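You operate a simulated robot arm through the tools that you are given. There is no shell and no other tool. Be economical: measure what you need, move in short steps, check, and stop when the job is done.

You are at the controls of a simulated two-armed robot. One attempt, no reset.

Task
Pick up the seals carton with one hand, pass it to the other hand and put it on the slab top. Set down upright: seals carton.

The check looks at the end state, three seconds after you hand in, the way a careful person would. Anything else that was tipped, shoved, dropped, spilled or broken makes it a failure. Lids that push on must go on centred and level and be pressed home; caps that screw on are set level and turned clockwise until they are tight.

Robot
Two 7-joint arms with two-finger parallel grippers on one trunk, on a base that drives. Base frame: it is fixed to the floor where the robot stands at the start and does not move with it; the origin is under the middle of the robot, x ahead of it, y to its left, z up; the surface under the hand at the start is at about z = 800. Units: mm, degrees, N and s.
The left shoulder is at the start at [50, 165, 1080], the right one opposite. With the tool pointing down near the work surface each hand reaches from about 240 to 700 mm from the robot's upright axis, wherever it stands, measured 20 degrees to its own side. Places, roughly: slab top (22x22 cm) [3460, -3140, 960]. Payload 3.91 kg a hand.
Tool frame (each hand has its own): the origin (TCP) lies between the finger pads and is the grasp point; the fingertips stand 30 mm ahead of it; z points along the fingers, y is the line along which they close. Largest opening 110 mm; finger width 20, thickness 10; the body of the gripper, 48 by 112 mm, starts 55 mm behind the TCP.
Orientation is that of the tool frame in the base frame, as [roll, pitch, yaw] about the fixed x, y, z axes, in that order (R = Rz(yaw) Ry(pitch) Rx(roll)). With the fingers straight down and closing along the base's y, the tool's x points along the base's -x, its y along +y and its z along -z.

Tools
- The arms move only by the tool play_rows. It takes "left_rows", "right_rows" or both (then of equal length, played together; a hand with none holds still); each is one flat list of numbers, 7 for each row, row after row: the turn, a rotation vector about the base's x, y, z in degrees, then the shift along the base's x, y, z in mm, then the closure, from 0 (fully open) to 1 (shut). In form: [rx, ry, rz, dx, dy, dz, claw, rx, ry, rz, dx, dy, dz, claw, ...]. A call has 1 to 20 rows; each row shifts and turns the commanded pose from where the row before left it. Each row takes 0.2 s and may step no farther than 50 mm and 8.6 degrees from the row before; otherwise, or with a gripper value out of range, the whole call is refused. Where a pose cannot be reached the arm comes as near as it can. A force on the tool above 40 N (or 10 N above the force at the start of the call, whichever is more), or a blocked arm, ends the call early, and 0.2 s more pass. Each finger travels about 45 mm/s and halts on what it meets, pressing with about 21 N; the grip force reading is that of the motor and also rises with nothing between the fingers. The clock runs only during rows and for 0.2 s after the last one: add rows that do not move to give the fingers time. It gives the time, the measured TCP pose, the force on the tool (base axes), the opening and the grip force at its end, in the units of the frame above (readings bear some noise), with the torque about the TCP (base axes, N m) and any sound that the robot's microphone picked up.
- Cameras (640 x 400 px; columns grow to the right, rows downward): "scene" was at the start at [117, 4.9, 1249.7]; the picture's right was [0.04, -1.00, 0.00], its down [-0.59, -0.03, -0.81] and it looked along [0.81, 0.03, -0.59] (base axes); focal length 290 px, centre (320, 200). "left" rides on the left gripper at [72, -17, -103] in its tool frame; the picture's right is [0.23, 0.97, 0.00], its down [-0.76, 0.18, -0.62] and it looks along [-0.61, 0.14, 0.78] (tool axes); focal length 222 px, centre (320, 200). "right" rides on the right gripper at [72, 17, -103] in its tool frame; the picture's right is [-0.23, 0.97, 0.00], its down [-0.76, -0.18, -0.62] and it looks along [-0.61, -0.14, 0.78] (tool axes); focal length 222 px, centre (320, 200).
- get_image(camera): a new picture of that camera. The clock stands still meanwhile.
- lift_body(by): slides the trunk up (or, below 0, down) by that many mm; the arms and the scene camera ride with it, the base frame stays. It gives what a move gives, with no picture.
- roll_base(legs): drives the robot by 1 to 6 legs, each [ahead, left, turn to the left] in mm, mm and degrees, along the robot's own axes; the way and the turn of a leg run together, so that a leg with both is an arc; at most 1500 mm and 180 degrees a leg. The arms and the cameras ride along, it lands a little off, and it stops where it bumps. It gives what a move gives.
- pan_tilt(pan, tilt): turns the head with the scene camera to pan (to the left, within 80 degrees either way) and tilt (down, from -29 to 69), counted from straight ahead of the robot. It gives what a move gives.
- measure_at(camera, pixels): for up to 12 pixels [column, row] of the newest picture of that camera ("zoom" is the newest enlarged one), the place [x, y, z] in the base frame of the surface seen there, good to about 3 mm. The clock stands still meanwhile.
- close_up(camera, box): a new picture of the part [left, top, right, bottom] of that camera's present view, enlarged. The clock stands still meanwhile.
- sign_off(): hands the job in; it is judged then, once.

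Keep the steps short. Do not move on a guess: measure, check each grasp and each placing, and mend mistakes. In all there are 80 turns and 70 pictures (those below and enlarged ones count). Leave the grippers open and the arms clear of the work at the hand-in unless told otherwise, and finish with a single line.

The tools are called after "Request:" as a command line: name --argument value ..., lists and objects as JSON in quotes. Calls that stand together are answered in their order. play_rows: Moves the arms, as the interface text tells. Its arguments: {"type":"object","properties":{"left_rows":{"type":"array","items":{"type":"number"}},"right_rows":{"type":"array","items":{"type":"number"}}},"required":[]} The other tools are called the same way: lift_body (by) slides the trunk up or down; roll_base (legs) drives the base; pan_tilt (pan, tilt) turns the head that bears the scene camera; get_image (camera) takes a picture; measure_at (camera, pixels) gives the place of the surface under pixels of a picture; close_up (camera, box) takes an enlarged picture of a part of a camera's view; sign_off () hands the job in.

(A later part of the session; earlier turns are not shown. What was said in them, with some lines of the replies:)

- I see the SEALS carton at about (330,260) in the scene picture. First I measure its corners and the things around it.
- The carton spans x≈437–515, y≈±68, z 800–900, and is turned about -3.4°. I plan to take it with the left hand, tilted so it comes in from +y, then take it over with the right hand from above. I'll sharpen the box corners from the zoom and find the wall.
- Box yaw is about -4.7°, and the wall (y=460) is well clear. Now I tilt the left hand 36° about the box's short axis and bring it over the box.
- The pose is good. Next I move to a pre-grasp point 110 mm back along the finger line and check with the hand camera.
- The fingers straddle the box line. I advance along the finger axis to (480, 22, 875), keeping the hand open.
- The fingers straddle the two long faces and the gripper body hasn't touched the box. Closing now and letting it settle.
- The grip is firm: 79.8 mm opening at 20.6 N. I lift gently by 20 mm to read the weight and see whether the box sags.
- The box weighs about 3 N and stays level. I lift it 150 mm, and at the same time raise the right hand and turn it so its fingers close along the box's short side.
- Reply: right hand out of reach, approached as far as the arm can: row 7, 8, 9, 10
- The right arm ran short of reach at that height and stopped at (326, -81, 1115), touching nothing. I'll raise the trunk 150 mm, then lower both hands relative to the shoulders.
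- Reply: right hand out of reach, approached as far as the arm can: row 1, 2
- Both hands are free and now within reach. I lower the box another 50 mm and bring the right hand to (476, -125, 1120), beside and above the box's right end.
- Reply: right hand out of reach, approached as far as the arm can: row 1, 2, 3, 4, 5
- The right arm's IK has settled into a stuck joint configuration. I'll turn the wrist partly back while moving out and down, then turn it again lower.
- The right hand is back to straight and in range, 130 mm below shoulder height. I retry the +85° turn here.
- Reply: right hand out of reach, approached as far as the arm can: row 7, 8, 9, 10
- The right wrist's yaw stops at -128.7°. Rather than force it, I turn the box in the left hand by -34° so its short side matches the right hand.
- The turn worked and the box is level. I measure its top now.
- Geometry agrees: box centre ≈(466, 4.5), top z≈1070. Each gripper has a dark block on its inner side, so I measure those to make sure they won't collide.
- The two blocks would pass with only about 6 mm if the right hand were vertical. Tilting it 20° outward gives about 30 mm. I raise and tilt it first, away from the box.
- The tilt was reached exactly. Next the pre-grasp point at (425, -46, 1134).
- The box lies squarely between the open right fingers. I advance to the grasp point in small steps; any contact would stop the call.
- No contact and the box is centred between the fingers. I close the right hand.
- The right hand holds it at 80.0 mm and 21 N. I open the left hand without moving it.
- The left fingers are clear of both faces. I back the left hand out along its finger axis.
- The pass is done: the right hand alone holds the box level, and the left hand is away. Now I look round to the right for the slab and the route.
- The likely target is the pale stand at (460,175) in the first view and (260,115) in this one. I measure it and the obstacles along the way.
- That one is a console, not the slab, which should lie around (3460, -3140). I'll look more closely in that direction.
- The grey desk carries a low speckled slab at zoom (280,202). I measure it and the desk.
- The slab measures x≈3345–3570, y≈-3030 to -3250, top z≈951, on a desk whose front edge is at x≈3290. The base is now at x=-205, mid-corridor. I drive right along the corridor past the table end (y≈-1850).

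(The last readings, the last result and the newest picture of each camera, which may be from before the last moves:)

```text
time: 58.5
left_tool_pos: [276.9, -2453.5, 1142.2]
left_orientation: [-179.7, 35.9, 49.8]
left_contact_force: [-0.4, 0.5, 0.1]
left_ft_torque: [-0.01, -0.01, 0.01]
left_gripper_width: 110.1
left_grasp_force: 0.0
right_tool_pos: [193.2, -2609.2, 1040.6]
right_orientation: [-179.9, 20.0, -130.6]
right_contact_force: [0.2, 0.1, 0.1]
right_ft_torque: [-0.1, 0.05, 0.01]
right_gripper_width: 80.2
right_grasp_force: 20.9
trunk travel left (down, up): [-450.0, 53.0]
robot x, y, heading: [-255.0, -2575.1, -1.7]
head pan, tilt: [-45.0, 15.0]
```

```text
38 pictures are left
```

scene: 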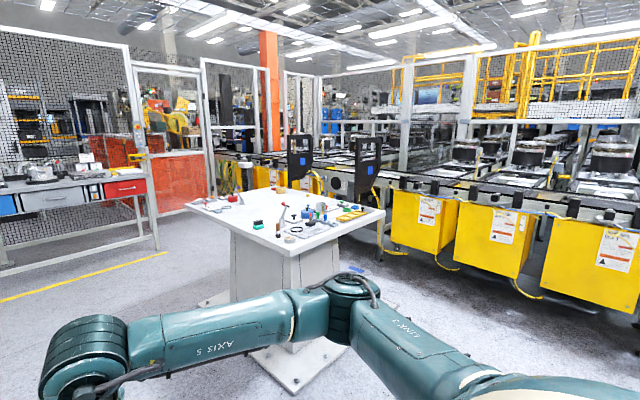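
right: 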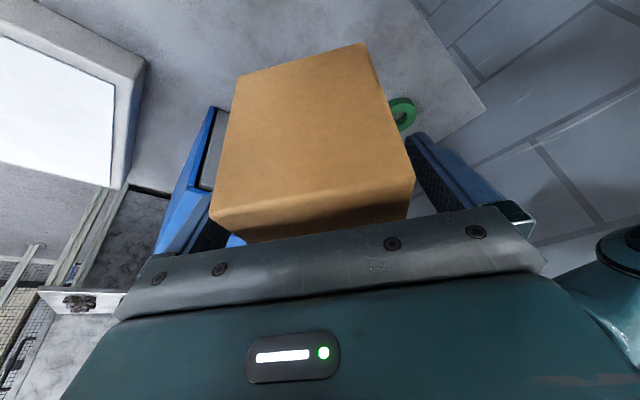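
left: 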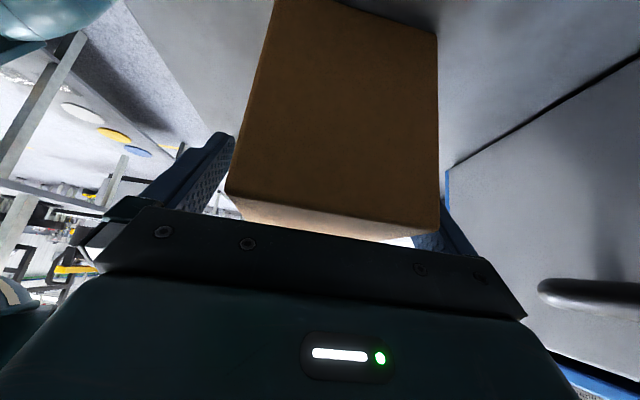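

I'm in the open lane. I measure the console's near edges and look straight ahead.

Request:
measure_at --camera "scene" --pixels '[[190, 205], [285, 250], [383, 212], [210, 300], [290, 380], [260, 195]]'

Request:
pan_tilt --pan 0 --tilt 25

Request:
get_image --camera "scene"

```text
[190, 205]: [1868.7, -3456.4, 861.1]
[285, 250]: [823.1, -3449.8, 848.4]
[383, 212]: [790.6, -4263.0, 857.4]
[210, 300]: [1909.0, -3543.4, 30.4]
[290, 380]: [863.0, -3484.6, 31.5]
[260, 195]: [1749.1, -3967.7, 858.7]
```

```text
time: 59.7
left_tool_pos: [276.3, -2452.6, 1141.6]
left_orientation: [-179.8, 36.0, 49.8]
left_contact_force: [0.2, 0.2, -0.2]
left_ft_torque: [0.0, -0.04, -0.04]
left_gripper_width: 110.1
left_grasp_force: 0.1
right_tool_pos: [192.8, -2609.0, 1039.9]
right_orientation: [180.0, 19.9, -130.5]
right_contact_force: [-0.6, -0.1, -0.8]
right_ft_torque: [-0.07, 0.1, -0.01]
right_gripper_width: 80.0
right_grasp_force: 21.2
trunk travel left (down, up): [-450.0, 53.0]
robot x, y, heading: [-251.6, -2574.5, -1.9]
head pan, tilt: [0.0, 25.0]
```

```text
37 pictures are left
```

scene: 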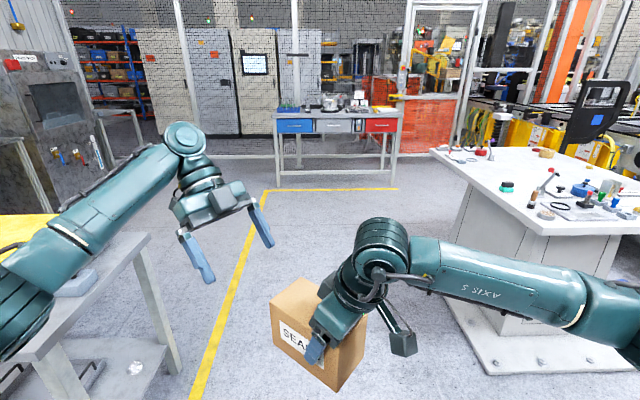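

The lane is clear between the table end (y≈-1830) and the console (y≈-3450). I drive ahead 2550 mm along its middle.

Request:
roll_base --legs '[[1275, -30, 1.8], [1275, -30, 0]]'

Request:
pan_tilt --pan -20 --tilt 25

Request:
get_image --camera "scene"

```text
time: 72.0
left_tool_pos: [2804.1, -2475.3, 1141.4]
left_orientation: [-179.8, 36.0, 53.4]
left_contact_force: [-0.3, 0.1, -0.1]
left_ft_torque: [-0.01, 0.01, 0.02]
left_gripper_width: 110.1
left_grasp_force: 0.0
right_tool_pos: [2730.9, -2636.3, 1039.6]
right_orientation: [-179.9, 20.0, -126.9]
right_contact_force: [0.5, -0.2, -0.3]
right_ft_torque: [-0.08, 0.08, -0.02]
right_gripper_width: 79.9
right_grasp_force: 20.7
trunk travel left (down, up): [-450.0, 53.0]
robot x, y, heading: [2282.8, -2630.9, 1.7]
head pan, tilt: [0.0, 25.0]
```

```text
time: 72.9
left_tool_pos: [2803.4, -2474.8, 1141.4]
left_orientation: [-179.9, 36.0, 53.4]
left_contact_force: [0.0, 0.5, 0.0]
left_ft_torque: [0.06, 0.0, -0.02]
left_gripper_width: 109.8
left_grasp_force: 0.1
right_tool_pos: [2730.8, -2636.2, 1040.8]
right_orientation: [-180.0, 20.0, -126.9]
right_contact_force: [0.1, -0.1, 0.1]
right_ft_torque: [-0.07, 0.06, -0.02]
right_gripper_width: 80.0
right_grasp_force: 21.2
trunk travel left (down, up): [-450.0, 53.0]
robot x, y, heading: [2281.8, -2631.1, 1.7]
head pan, tilt: [-20.0, 25.0]
```

```text
36 pictures are left
```

scene: 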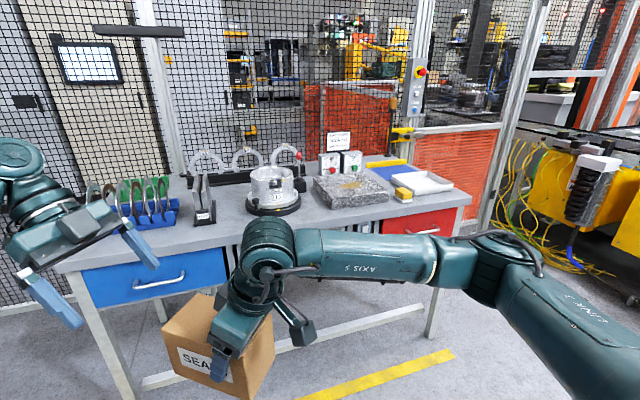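

The granite slab is at about (350,190). Zooming in to measure it and check whether it's clear.

Request:
close_up --camera "scene" --box '[230, 130, 470, 250]'

Request:
measure_at --camera "scene" --pixels '[[318, 180], [368, 176], [386, 192], [328, 204], [348, 188], [388, 205], [275, 207], [262, 188], [400, 190], [425, 180], [350, 160], [240, 235]]'

```text
2.67 times, centred on (350, 190) of scene
```

zoom: 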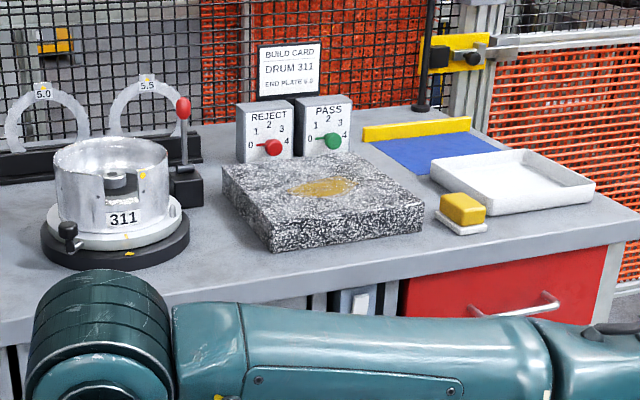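

```text
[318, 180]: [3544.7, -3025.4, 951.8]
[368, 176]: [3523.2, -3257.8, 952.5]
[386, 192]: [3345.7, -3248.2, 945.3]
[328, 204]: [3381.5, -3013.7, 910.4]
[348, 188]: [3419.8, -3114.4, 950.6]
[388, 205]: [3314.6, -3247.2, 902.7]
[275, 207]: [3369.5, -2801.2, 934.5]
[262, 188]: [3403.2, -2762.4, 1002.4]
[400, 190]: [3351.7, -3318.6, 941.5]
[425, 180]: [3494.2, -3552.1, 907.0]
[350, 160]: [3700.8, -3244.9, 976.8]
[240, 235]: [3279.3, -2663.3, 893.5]
```

The slab top is level at z≈952, centred on about (3450, -3140). The box bottom is at about 970, so I pull the idle left hand back and raise the trunk 50 mm for clearance before approaching.

Request:
play_rows --left_rows '[0, 0, 0, -40, 5, 0, 0, 0, 0, 0, -40, 5, 0, 0, 0, 0, 0, -40, 5, 0, 0, 0, 0, 0, -40, 5, 0, 0, 0, 0, 0, -40, 5, 0, 0]'

Request:
lift_body --by 50

Request:
get_image --camera "scene"

```text
time: 74.1
left_tool_pos: [2603.4, -2447.3, 1141.1]
left_orientation: [-179.8, 36.0, 53.5]
left_contact_force: [0.0, -0.1, -0.3]
left_ft_torque: [0.0, 0.0, -0.02]
left_gripper_width: 110.0
left_grasp_force: 0.0
right_tool_pos: [2730.7, -2636.9, 1040.5]
right_orientation: [-180.0, 20.0, -126.9]
right_contact_force: [-0.8, -0.5, -0.2]
right_ft_torque: [-0.1, 0.08, 0.0]
right_gripper_width: 80.1
right_grasp_force: 21.1
trunk travel left (down, up): [-450.0, 53.0]
robot x, y, heading: [2285.5, -2628.6, 1.9]
head pan, tilt: [-20.0, 25.0]
```

```text
time: 75.0
left_tool_pos: [2603.9, -2450.2, 1190.5]
left_orientation: [-179.8, 35.9, 53.4]
left_contact_force: [0.1, 0.4, 0.0]
left_ft_torque: [0.0, 0.0, 0.0]
left_gripper_width: 110.0
left_grasp_force: 0.2
right_tool_pos: [2730.7, -2636.5, 1090.2]
right_orientation: [-179.9, 20.0, -126.9]
right_contact_force: [0.6, 0.4, -3.0]
right_ft_torque: [-0.12, 0.11, -0.02]
right_gripper_width: 79.7
right_grasp_force: 21.3
trunk travel left (down, up): [-500.0, 3.0]
robot x, y, heading: [2282.3, -2630.8, 1.8]
head pan, tilt: [-20.0, 25.0]
```

```text
34 pictures are left
```

scene: 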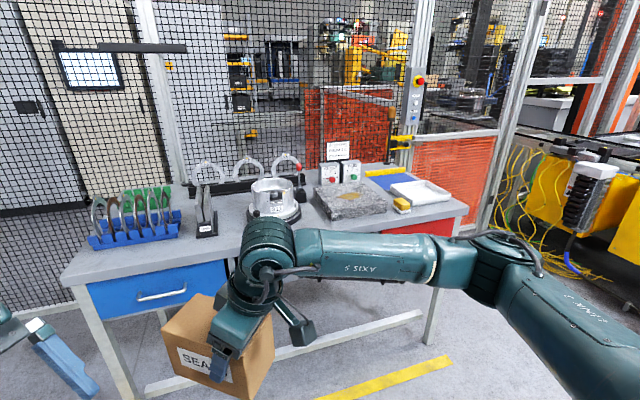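

Now ahead 300, right 510 and square up, then check before the final approach.

Request:
roll_base --legs '[[300, 0, -1.8], [0, -510, 0]]'

Request:
pan_tilt --pan 0 --tilt 35

Request:
get_image --camera "scene"

```text
time: 81.6
left_tool_pos: [2918.1, -2958.7, 1189.6]
left_orientation: [-179.8, 36.0, 52.1]
left_contact_force: [-1.3, 0.1, 0.0]
left_ft_torque: [-0.03, 0.0, -0.02]
left_gripper_width: 110.0
left_grasp_force: 0.0
right_tool_pos: [3040.4, -3147.8, 1090.7]
right_orientation: [-180.0, 20.0, -128.1]
right_contact_force: [0.4, -0.1, -3.6]
right_ft_torque: [-0.12, 0.08, 0.02]
right_gripper_width: 80.0
right_grasp_force: 21.2
trunk travel left (down, up): [-500.0, 3.0]
robot x, y, heading: [2595.3, -3131.6, 0.7]
head pan, tilt: [-20.0, 25.0]
```

```text
time: 82.5
left_tool_pos: [2918.4, -2958.0, 1191.7]
left_orientation: [-179.8, 36.0, 52.2]
left_contact_force: [-0.3, 0.1, -0.3]
left_ft_torque: [-0.02, 0.05, 0.0]
left_gripper_width: 109.7
left_grasp_force: 0.0
right_tool_pos: [3039.8, -3149.2, 1090.0]
right_orientation: [180.0, 20.0, -128.1]
right_contact_force: [-0.7, 0.0, -4.2]
right_ft_torque: [-0.1, 0.09, 0.0]
right_gripper_width: 79.9
right_grasp_force: 21.2
trunk travel left (down, up): [-500.0, 3.0]
robot x, y, heading: [2596.3, -3130.6, 0.5]
head pan, tilt: [0.0, 35.0]
```

```text
33 pictures are left
```

scene: 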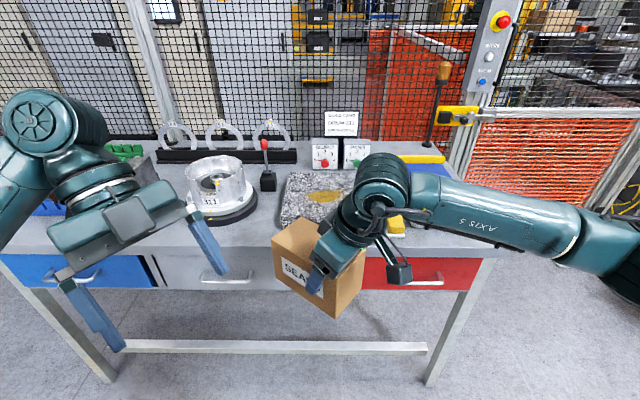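

The way is clear: the drum top is at about 1000, and the box bottom at 1020 is above the slab. I go ahead 335 mm.

Request:
roll_base --legs '[[335, 0, 0]]'

Request:
get_image --camera "scene"

Request:
measure_at --camera "scene" --pixels '[[270, 175], [330, 175], [345, 195], [265, 200]]'

```text
time: 84.7
left_tool_pos: [3256.6, -2955.7, 1190.5]
left_orientation: [-179.8, 36.0, 52.1]
left_contact_force: [0.6, -0.1, 0.2]
left_ft_torque: [-0.01, -0.05, -0.01]
left_gripper_width: 109.9
left_grasp_force: 0.1
right_tool_pos: [3377.9, -3145.7, 1089.0]
right_orientation: [180.0, 19.9, -128.2]
right_contact_force: [0.4, 0.2, -3.6]
right_ft_torque: [-0.1, 0.11, 0.02]
right_gripper_width: 79.9
right_grasp_force: 21.1
trunk travel left (down, up): [-500.0, 3.0]
robot x, y, heading: [2932.2, -3130.0, 0.5]
head pan, tilt: [0.0, 35.0]
```

```text
32 pictures are left
```

scene: 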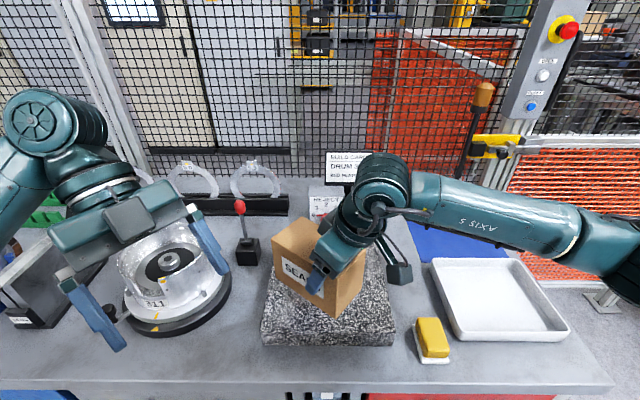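

```text
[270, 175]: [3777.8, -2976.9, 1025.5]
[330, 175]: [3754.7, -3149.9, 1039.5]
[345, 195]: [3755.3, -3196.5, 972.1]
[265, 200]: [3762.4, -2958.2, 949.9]
```

I measure the slab's visible edges and the box in this new picture.

Request:
measure_at --camera "scene" --pixels '[[264, 318], [388, 318], [270, 285], [370, 260], [380, 290], [300, 335], [275, 240], [333, 290], [330, 310], [295, 232], [245, 245], [435, 335]]'

Request:
close_up --camera "scene" --box '[220, 150, 460, 370]'

```text
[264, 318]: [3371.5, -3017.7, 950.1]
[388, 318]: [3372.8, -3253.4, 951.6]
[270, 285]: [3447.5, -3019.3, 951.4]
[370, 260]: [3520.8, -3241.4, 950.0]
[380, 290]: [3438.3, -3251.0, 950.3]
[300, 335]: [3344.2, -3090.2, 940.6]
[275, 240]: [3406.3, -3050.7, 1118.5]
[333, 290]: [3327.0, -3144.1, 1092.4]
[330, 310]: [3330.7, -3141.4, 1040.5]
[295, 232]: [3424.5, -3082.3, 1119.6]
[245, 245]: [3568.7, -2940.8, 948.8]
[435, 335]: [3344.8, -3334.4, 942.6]
```

```text
1.82 times, centred on (340, 260) of scene
```

zoom: 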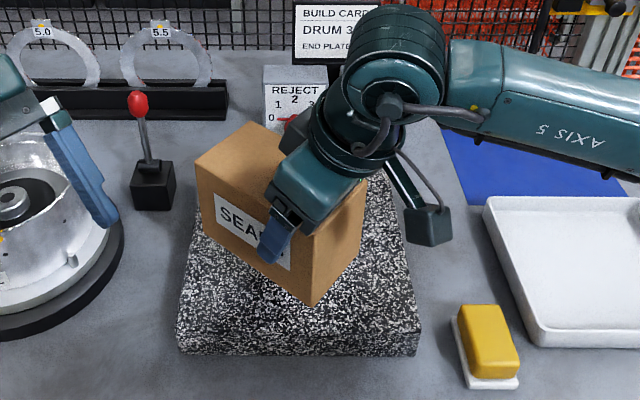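

The slab is centred on (3460, -3137), top at 951. The box centre is at about (3397, -3121), its bottom at about 1019, and it's level. I shift by (+60, -15).

Request:
play_rows --right_rows '[0, 0, 0, 15, -4, 0, 1, 0, 0, 0, 15, -4, 0, 1, 0, 0, 0, 15, -4, 0, 1, 0, 0, 0, 15, -3, 0, 1, 0, 0, 0, 0, 0, 0, 1]'

Request:
close_up --camera "scene" --box '[220, 150, 460, 370]'

```text
time: 85.9
left_tool_pos: [3255.2, -2955.5, 1191.0]
left_orientation: [-179.7, 36.1, 52.2]
left_contact_force: [0.4, 0.1, 0.2]
left_ft_torque: [0.02, 0.0, -0.02]
left_gripper_width: 110.0
left_grasp_force: 0.0
right_tool_pos: [3437.2, -3161.3, 1090.5]
right_orientation: [180.0, 20.0, -128.3]
right_contact_force: [-0.2, 0.1, -3.9]
right_ft_torque: [-0.07, 0.06, 0.01]
right_gripper_width: 79.8
right_grasp_force: 20.9
trunk travel left (down, up): [-500.0, 3.0]
robot x, y, heading: [2926.0, -3129.7, 0.4]
head pan, tilt: [0.0, 35.0]
```

```text
1.82 times, centred on (340, 260) of scene
```

zoom: 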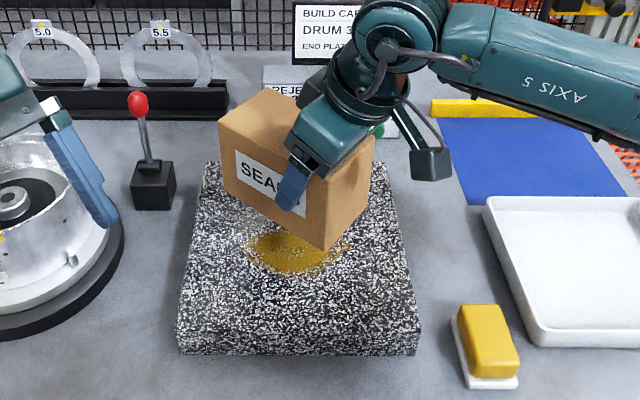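

The box is over the slab's middle with nothing near it. I lower it 58 mm, then slowly to touchdown.

Request:
play_rows --right_rows '[0, 0, 0, 0, 0, -10, 1, 0, 0, 0, 0, 0, -10, 1, 0, 0, 0, 0, 0, -10, 1, 0, 0, 0, 0, 0, -10, 1, 0, 0, 0, 0, 0, -10, 1, 0, 0, 0, 0, 0, -8, 1, 0, 0, 0, 0, 0, 0, 1]'

Request:
close_up --camera "scene" --box '[240, 170, 420, 350]'

Request:
measure_at --camera "zoom" --pixels '[[150, 90], [210, 130], [180, 60], [265, 230], [262, 270], [180, 300], [300, 300]]'

```text
time: 87.5
left_tool_pos: [3255.0, -2956.6, 1190.1]
left_orientation: [-179.9, 36.0, 52.1]
left_contact_force: [-0.6, -0.5, 0.0]
left_ft_torque: [0.0, 0.02, 0.05]
left_gripper_width: 109.7
left_grasp_force: 0.1
right_tool_pos: [3437.5, -3160.4, 1031.5]
right_orientation: [180.0, 20.0, -128.3]
right_contact_force: [0.1, 0.6, -2.5]
right_ft_torque: [-0.11, 0.07, 0.0]
right_gripper_width: 79.8
right_grasp_force: 21.1
trunk travel left (down, up): [-500.0, 3.0]
robot x, y, heading: [2928.2, -3129.4, 0.3]
head pan, tilt: [0.0, 35.0]
```

```text
2.22 times, centred on (330, 260) of scene
```

zoom: 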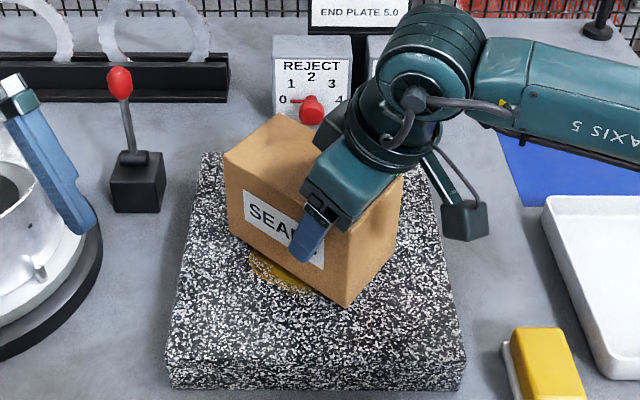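

```text
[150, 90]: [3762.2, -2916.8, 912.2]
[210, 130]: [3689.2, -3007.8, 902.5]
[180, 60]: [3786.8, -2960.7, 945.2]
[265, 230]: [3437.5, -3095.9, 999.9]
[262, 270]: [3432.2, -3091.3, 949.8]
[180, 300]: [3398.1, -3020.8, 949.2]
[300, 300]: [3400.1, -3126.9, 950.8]
```

About 9 mm to go. Descending 7 mm in fine steps and watching the force.

Request:
play_rows --right_rows '[0, 0, 0, 0, 0, -2, 1, 0, 0, 0, 0, 0, -2, 1, 0, 0, 0, 0, 0, -1.5, 1, 0, 0, 0, 0, 0, -1.5, 1, 0, 0, 0, 0, 0, 0, 1]'

```text
time: 88.7
left_tool_pos: [3255.0, -2956.7, 1191.0]
left_orientation: [-179.9, 36.0, 52.1]
left_contact_force: [-1.4, 0.6, 0.3]
left_ft_torque: [-0.01, 0.0, -0.02]
left_gripper_width: 110.0
left_grasp_force: 0.2
right_tool_pos: [3437.2, -3161.5, 1025.6]
right_orientation: [-180.0, 19.9, -128.3]
right_contact_force: [0.2, 0.8, -3.3]
right_ft_torque: [-0.08, 0.09, -0.03]
right_gripper_width: 80.0
right_grasp_force: 20.9
trunk travel left (down, up): [-500.0, 3.0]
robot x, y, heading: [2928.9, -3128.1, 0.2]
head pan, tilt: [0.0, 35.0]
```

Not touching yet; it still reads -3.3 N. I go 1 mm at a time, three steps.

Request:
play_rows --right_rows '[0, 0, 0, 0, 0, -1, 1, 0, 0, 0, 0, 0, -1, 1, 0, 0, 0, 0, 0, -1, 1, 0, 0, 0, 0, 0, 0, 1]'

```text
time: 89.7
left_tool_pos: [3255.4, -2957.1, 1192.9]
left_orientation: [-179.8, 36.0, 52.2]
left_contact_force: [-0.6, -0.1, -0.4]
left_ft_torque: [0.01, 0.05, 0.03]
left_gripper_width: 110.0
left_grasp_force: 0.1
right_tool_pos: [3438.7, -3162.4, 1023.1]
right_orientation: [179.9, 19.9, -128.2]
right_contact_force: [0.3, 0.2, -2.7]
right_ft_torque: [-0.07, 0.07, -0.01]
right_gripper_width: 79.8
right_grasp_force: 20.6
trunk travel left (down, up): [-500.0, 3.0]
robot x, y, heading: [2930.9, -3132.9, 0.4]
head pan, tilt: [0.0, 35.0]
```

Request:
play_rows --right_rows '[0, 0, 0, 0, 0, -1, 1, 0, 0, 0, 0, 0, -1, 1, 0, 0, 0, 0, 0, 0, 1]'

Request:
close_up --camera "scene" --box '[290, 230, 370, 320]'

```text
time: 90.5
left_tool_pos: [3255.5, -2956.8, 1191.0]
left_orientation: [-179.7, 36.0, 52.1]
left_contact_force: [0.1, -0.6, -0.1]
left_ft_torque: [0.01, 0.01, -0.03]
left_gripper_width: 110.0
left_grasp_force: 0.1
right_tool_pos: [3437.6, -3161.7, 1021.4]
right_orientation: [-180.0, 20.1, -128.2]
right_contact_force: [0.0, -1.2, 0.5]
right_ft_torque: [0.25, 0.0, 0.06]
right_gripper_width: 80.0
right_grasp_force: 21.4
trunk travel left (down, up): [-500.0, 3.0]
robot x, y, heading: [2926.7, -3132.4, 0.5]
head pan, tilt: [0.0, 35.0]
```

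```text
4.44 times, centred on (330, 275) of scene
```

zoom: 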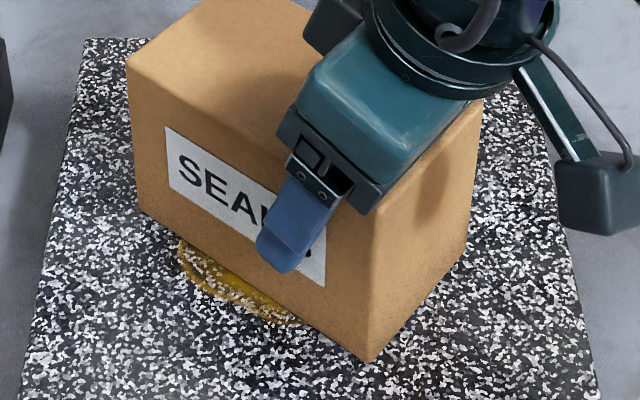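

It has touched down: the load reading went from -3 to +0.5 N. One more half millimetre to seat it, then I open the hand in place.

Request:
play_rows --right_rows '[0, 0, 0, 0, 0, -0.5, 1, 0, 0, 0, 0, 0, 0, 0.27, 0, 0, 0, 0, 0, 0, 0.2, 0, 0, 0, 0, 0, 0, 0.1, 0, 0, 0, 0, 0, 0, 0, 0, 0, 0, 0, 0, 0, 0]'

Request:
close_up --camera "scene" --box '[240, 170, 420, 350]'

Request:
get_image --camera "right"

```text
time: 91.9
left_tool_pos: [3254.7, -2956.3, 1190.1]
left_orientation: [-179.7, 36.0, 52.0]
left_contact_force: [0.3, -0.6, -0.3]
left_ft_torque: [0.01, 0.05, 0.0]
left_gripper_width: 109.7
left_grasp_force: 0.0
right_tool_pos: [3437.5, -3160.5, 1019.8]
right_orientation: [-179.9, 19.9, -128.2]
right_contact_force: [0.8, 0.7, -0.2]
right_ft_torque: [0.0, 0.0, 0.04]
right_gripper_width: 109.9
right_grasp_force: 0.1
trunk travel left (down, up): [-500.0, 3.0]
robot x, y, heading: [2931.2, -3127.6, 0.2]
head pan, tilt: [0.0, 35.0]
```

```text
2.22 times, centred on (330, 260) of scene
```

zoom: 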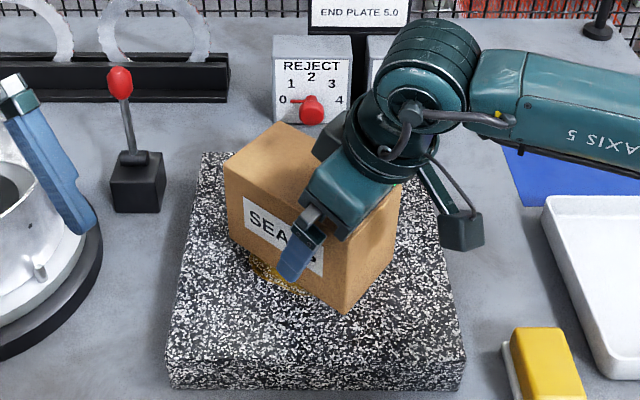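

```text
26 pictures are left
```

right: 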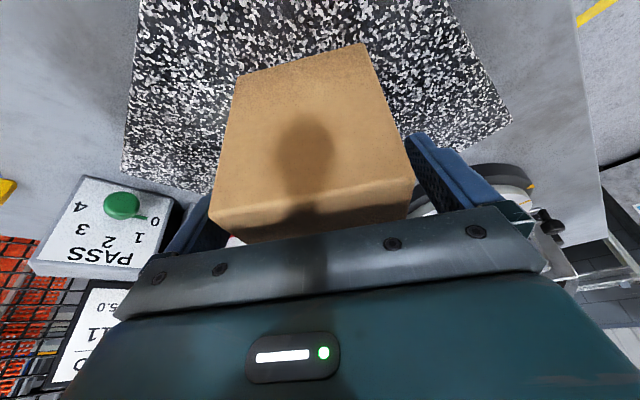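

The carton stands upright and both pads are clear. I back the right hand out along its finger axis, then away.

Request:
play_rows --right_rows '[0, 0, 0, -1.6, -2.1, 7.4, 0, 0, 0, 0, -3.2, -4.1, 14.4, 0, 0, 0, 0, -3.2, -4.1, 14.4, 0, 0, 0, 0, -3.2, -4.1, 14.4, 0, 0, 0, 0, -3.2, -4.1, 14.4, 0, 0, 0, 0, -3.2, -4.1, 14.4, 0, 0, 0, 0, -3.2, -4.1, 14.4, 0, 0, 0, 0, -3.2, -4.1, 14.4, 0, 0, 0, 0, -20, -20, 5, 0, 0, 0, 0, -20, -20, 5, 0, 0, 0, 0, -20, -20, 5, 0, 0, 0, 0, -20, -20, 0, 0]'

Request:
roll_base --legs '[[-200, 0, 0]]'

Request:
get_image --camera "scene"

```text
time: 94.5
left_tool_pos: [3253.9, -2957.2, 1191.1]
left_orientation: [-179.8, 36.0, 52.1]
left_contact_force: [0.4, -0.1, 0.4]
left_ft_torque: [-0.01, 0.01, -0.01]
left_gripper_width: 110.1
left_grasp_force: 0.0
right_tool_pos: [3334.0, -3271.8, 1144.0]
right_orientation: [-179.9, 20.0, -128.2]
right_contact_force: [0.6, 0.6, 0.1]
right_ft_torque: [0.01, 0.04, -0.01]
right_gripper_width: 109.9
right_grasp_force: 0.0
trunk travel left (down, up): [-500.0, 3.0]
robot x, y, heading: [2933.4, -3129.1, 0.4]
head pan, tilt: [0.0, 35.0]
```

```text
time: 96.1
left_tool_pos: [3054.1, -2958.0, 1191.2]
left_orientation: [-179.9, 36.1, 52.0]
left_contact_force: [-0.1, -0.3, -0.3]
left_ft_torque: [-0.01, -0.04, -0.02]
left_gripper_width: 109.8
left_grasp_force: 0.0
right_tool_pos: [3131.7, -3272.5, 1142.9]
right_orientation: [-179.9, 20.0, -128.3]
right_contact_force: [-0.5, 0.3, -0.9]
right_ft_torque: [-0.01, -0.05, -0.03]
right_gripper_width: 110.1
right_grasp_force: 0.0
trunk travel left (down, up): [-500.0, 3.0]
robot x, y, heading: [2728.5, -3128.9, 0.5]
head pan, tilt: [0.0, 35.0]
```

```text
25 pictures are left
```

scene: 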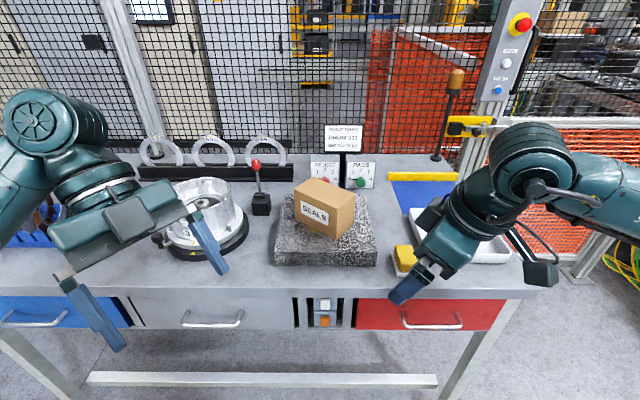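

The carton stands upright on the slab, everything around it is undisturbed, and both hands are open and clear. I'm handing in.

Request:
sign_off

```text
The job is handed in.
```

The seals carton was picked up with the left hand, passed to the right hand in the air, and set upright on the slab top, with both grippers left open and clear of the work.
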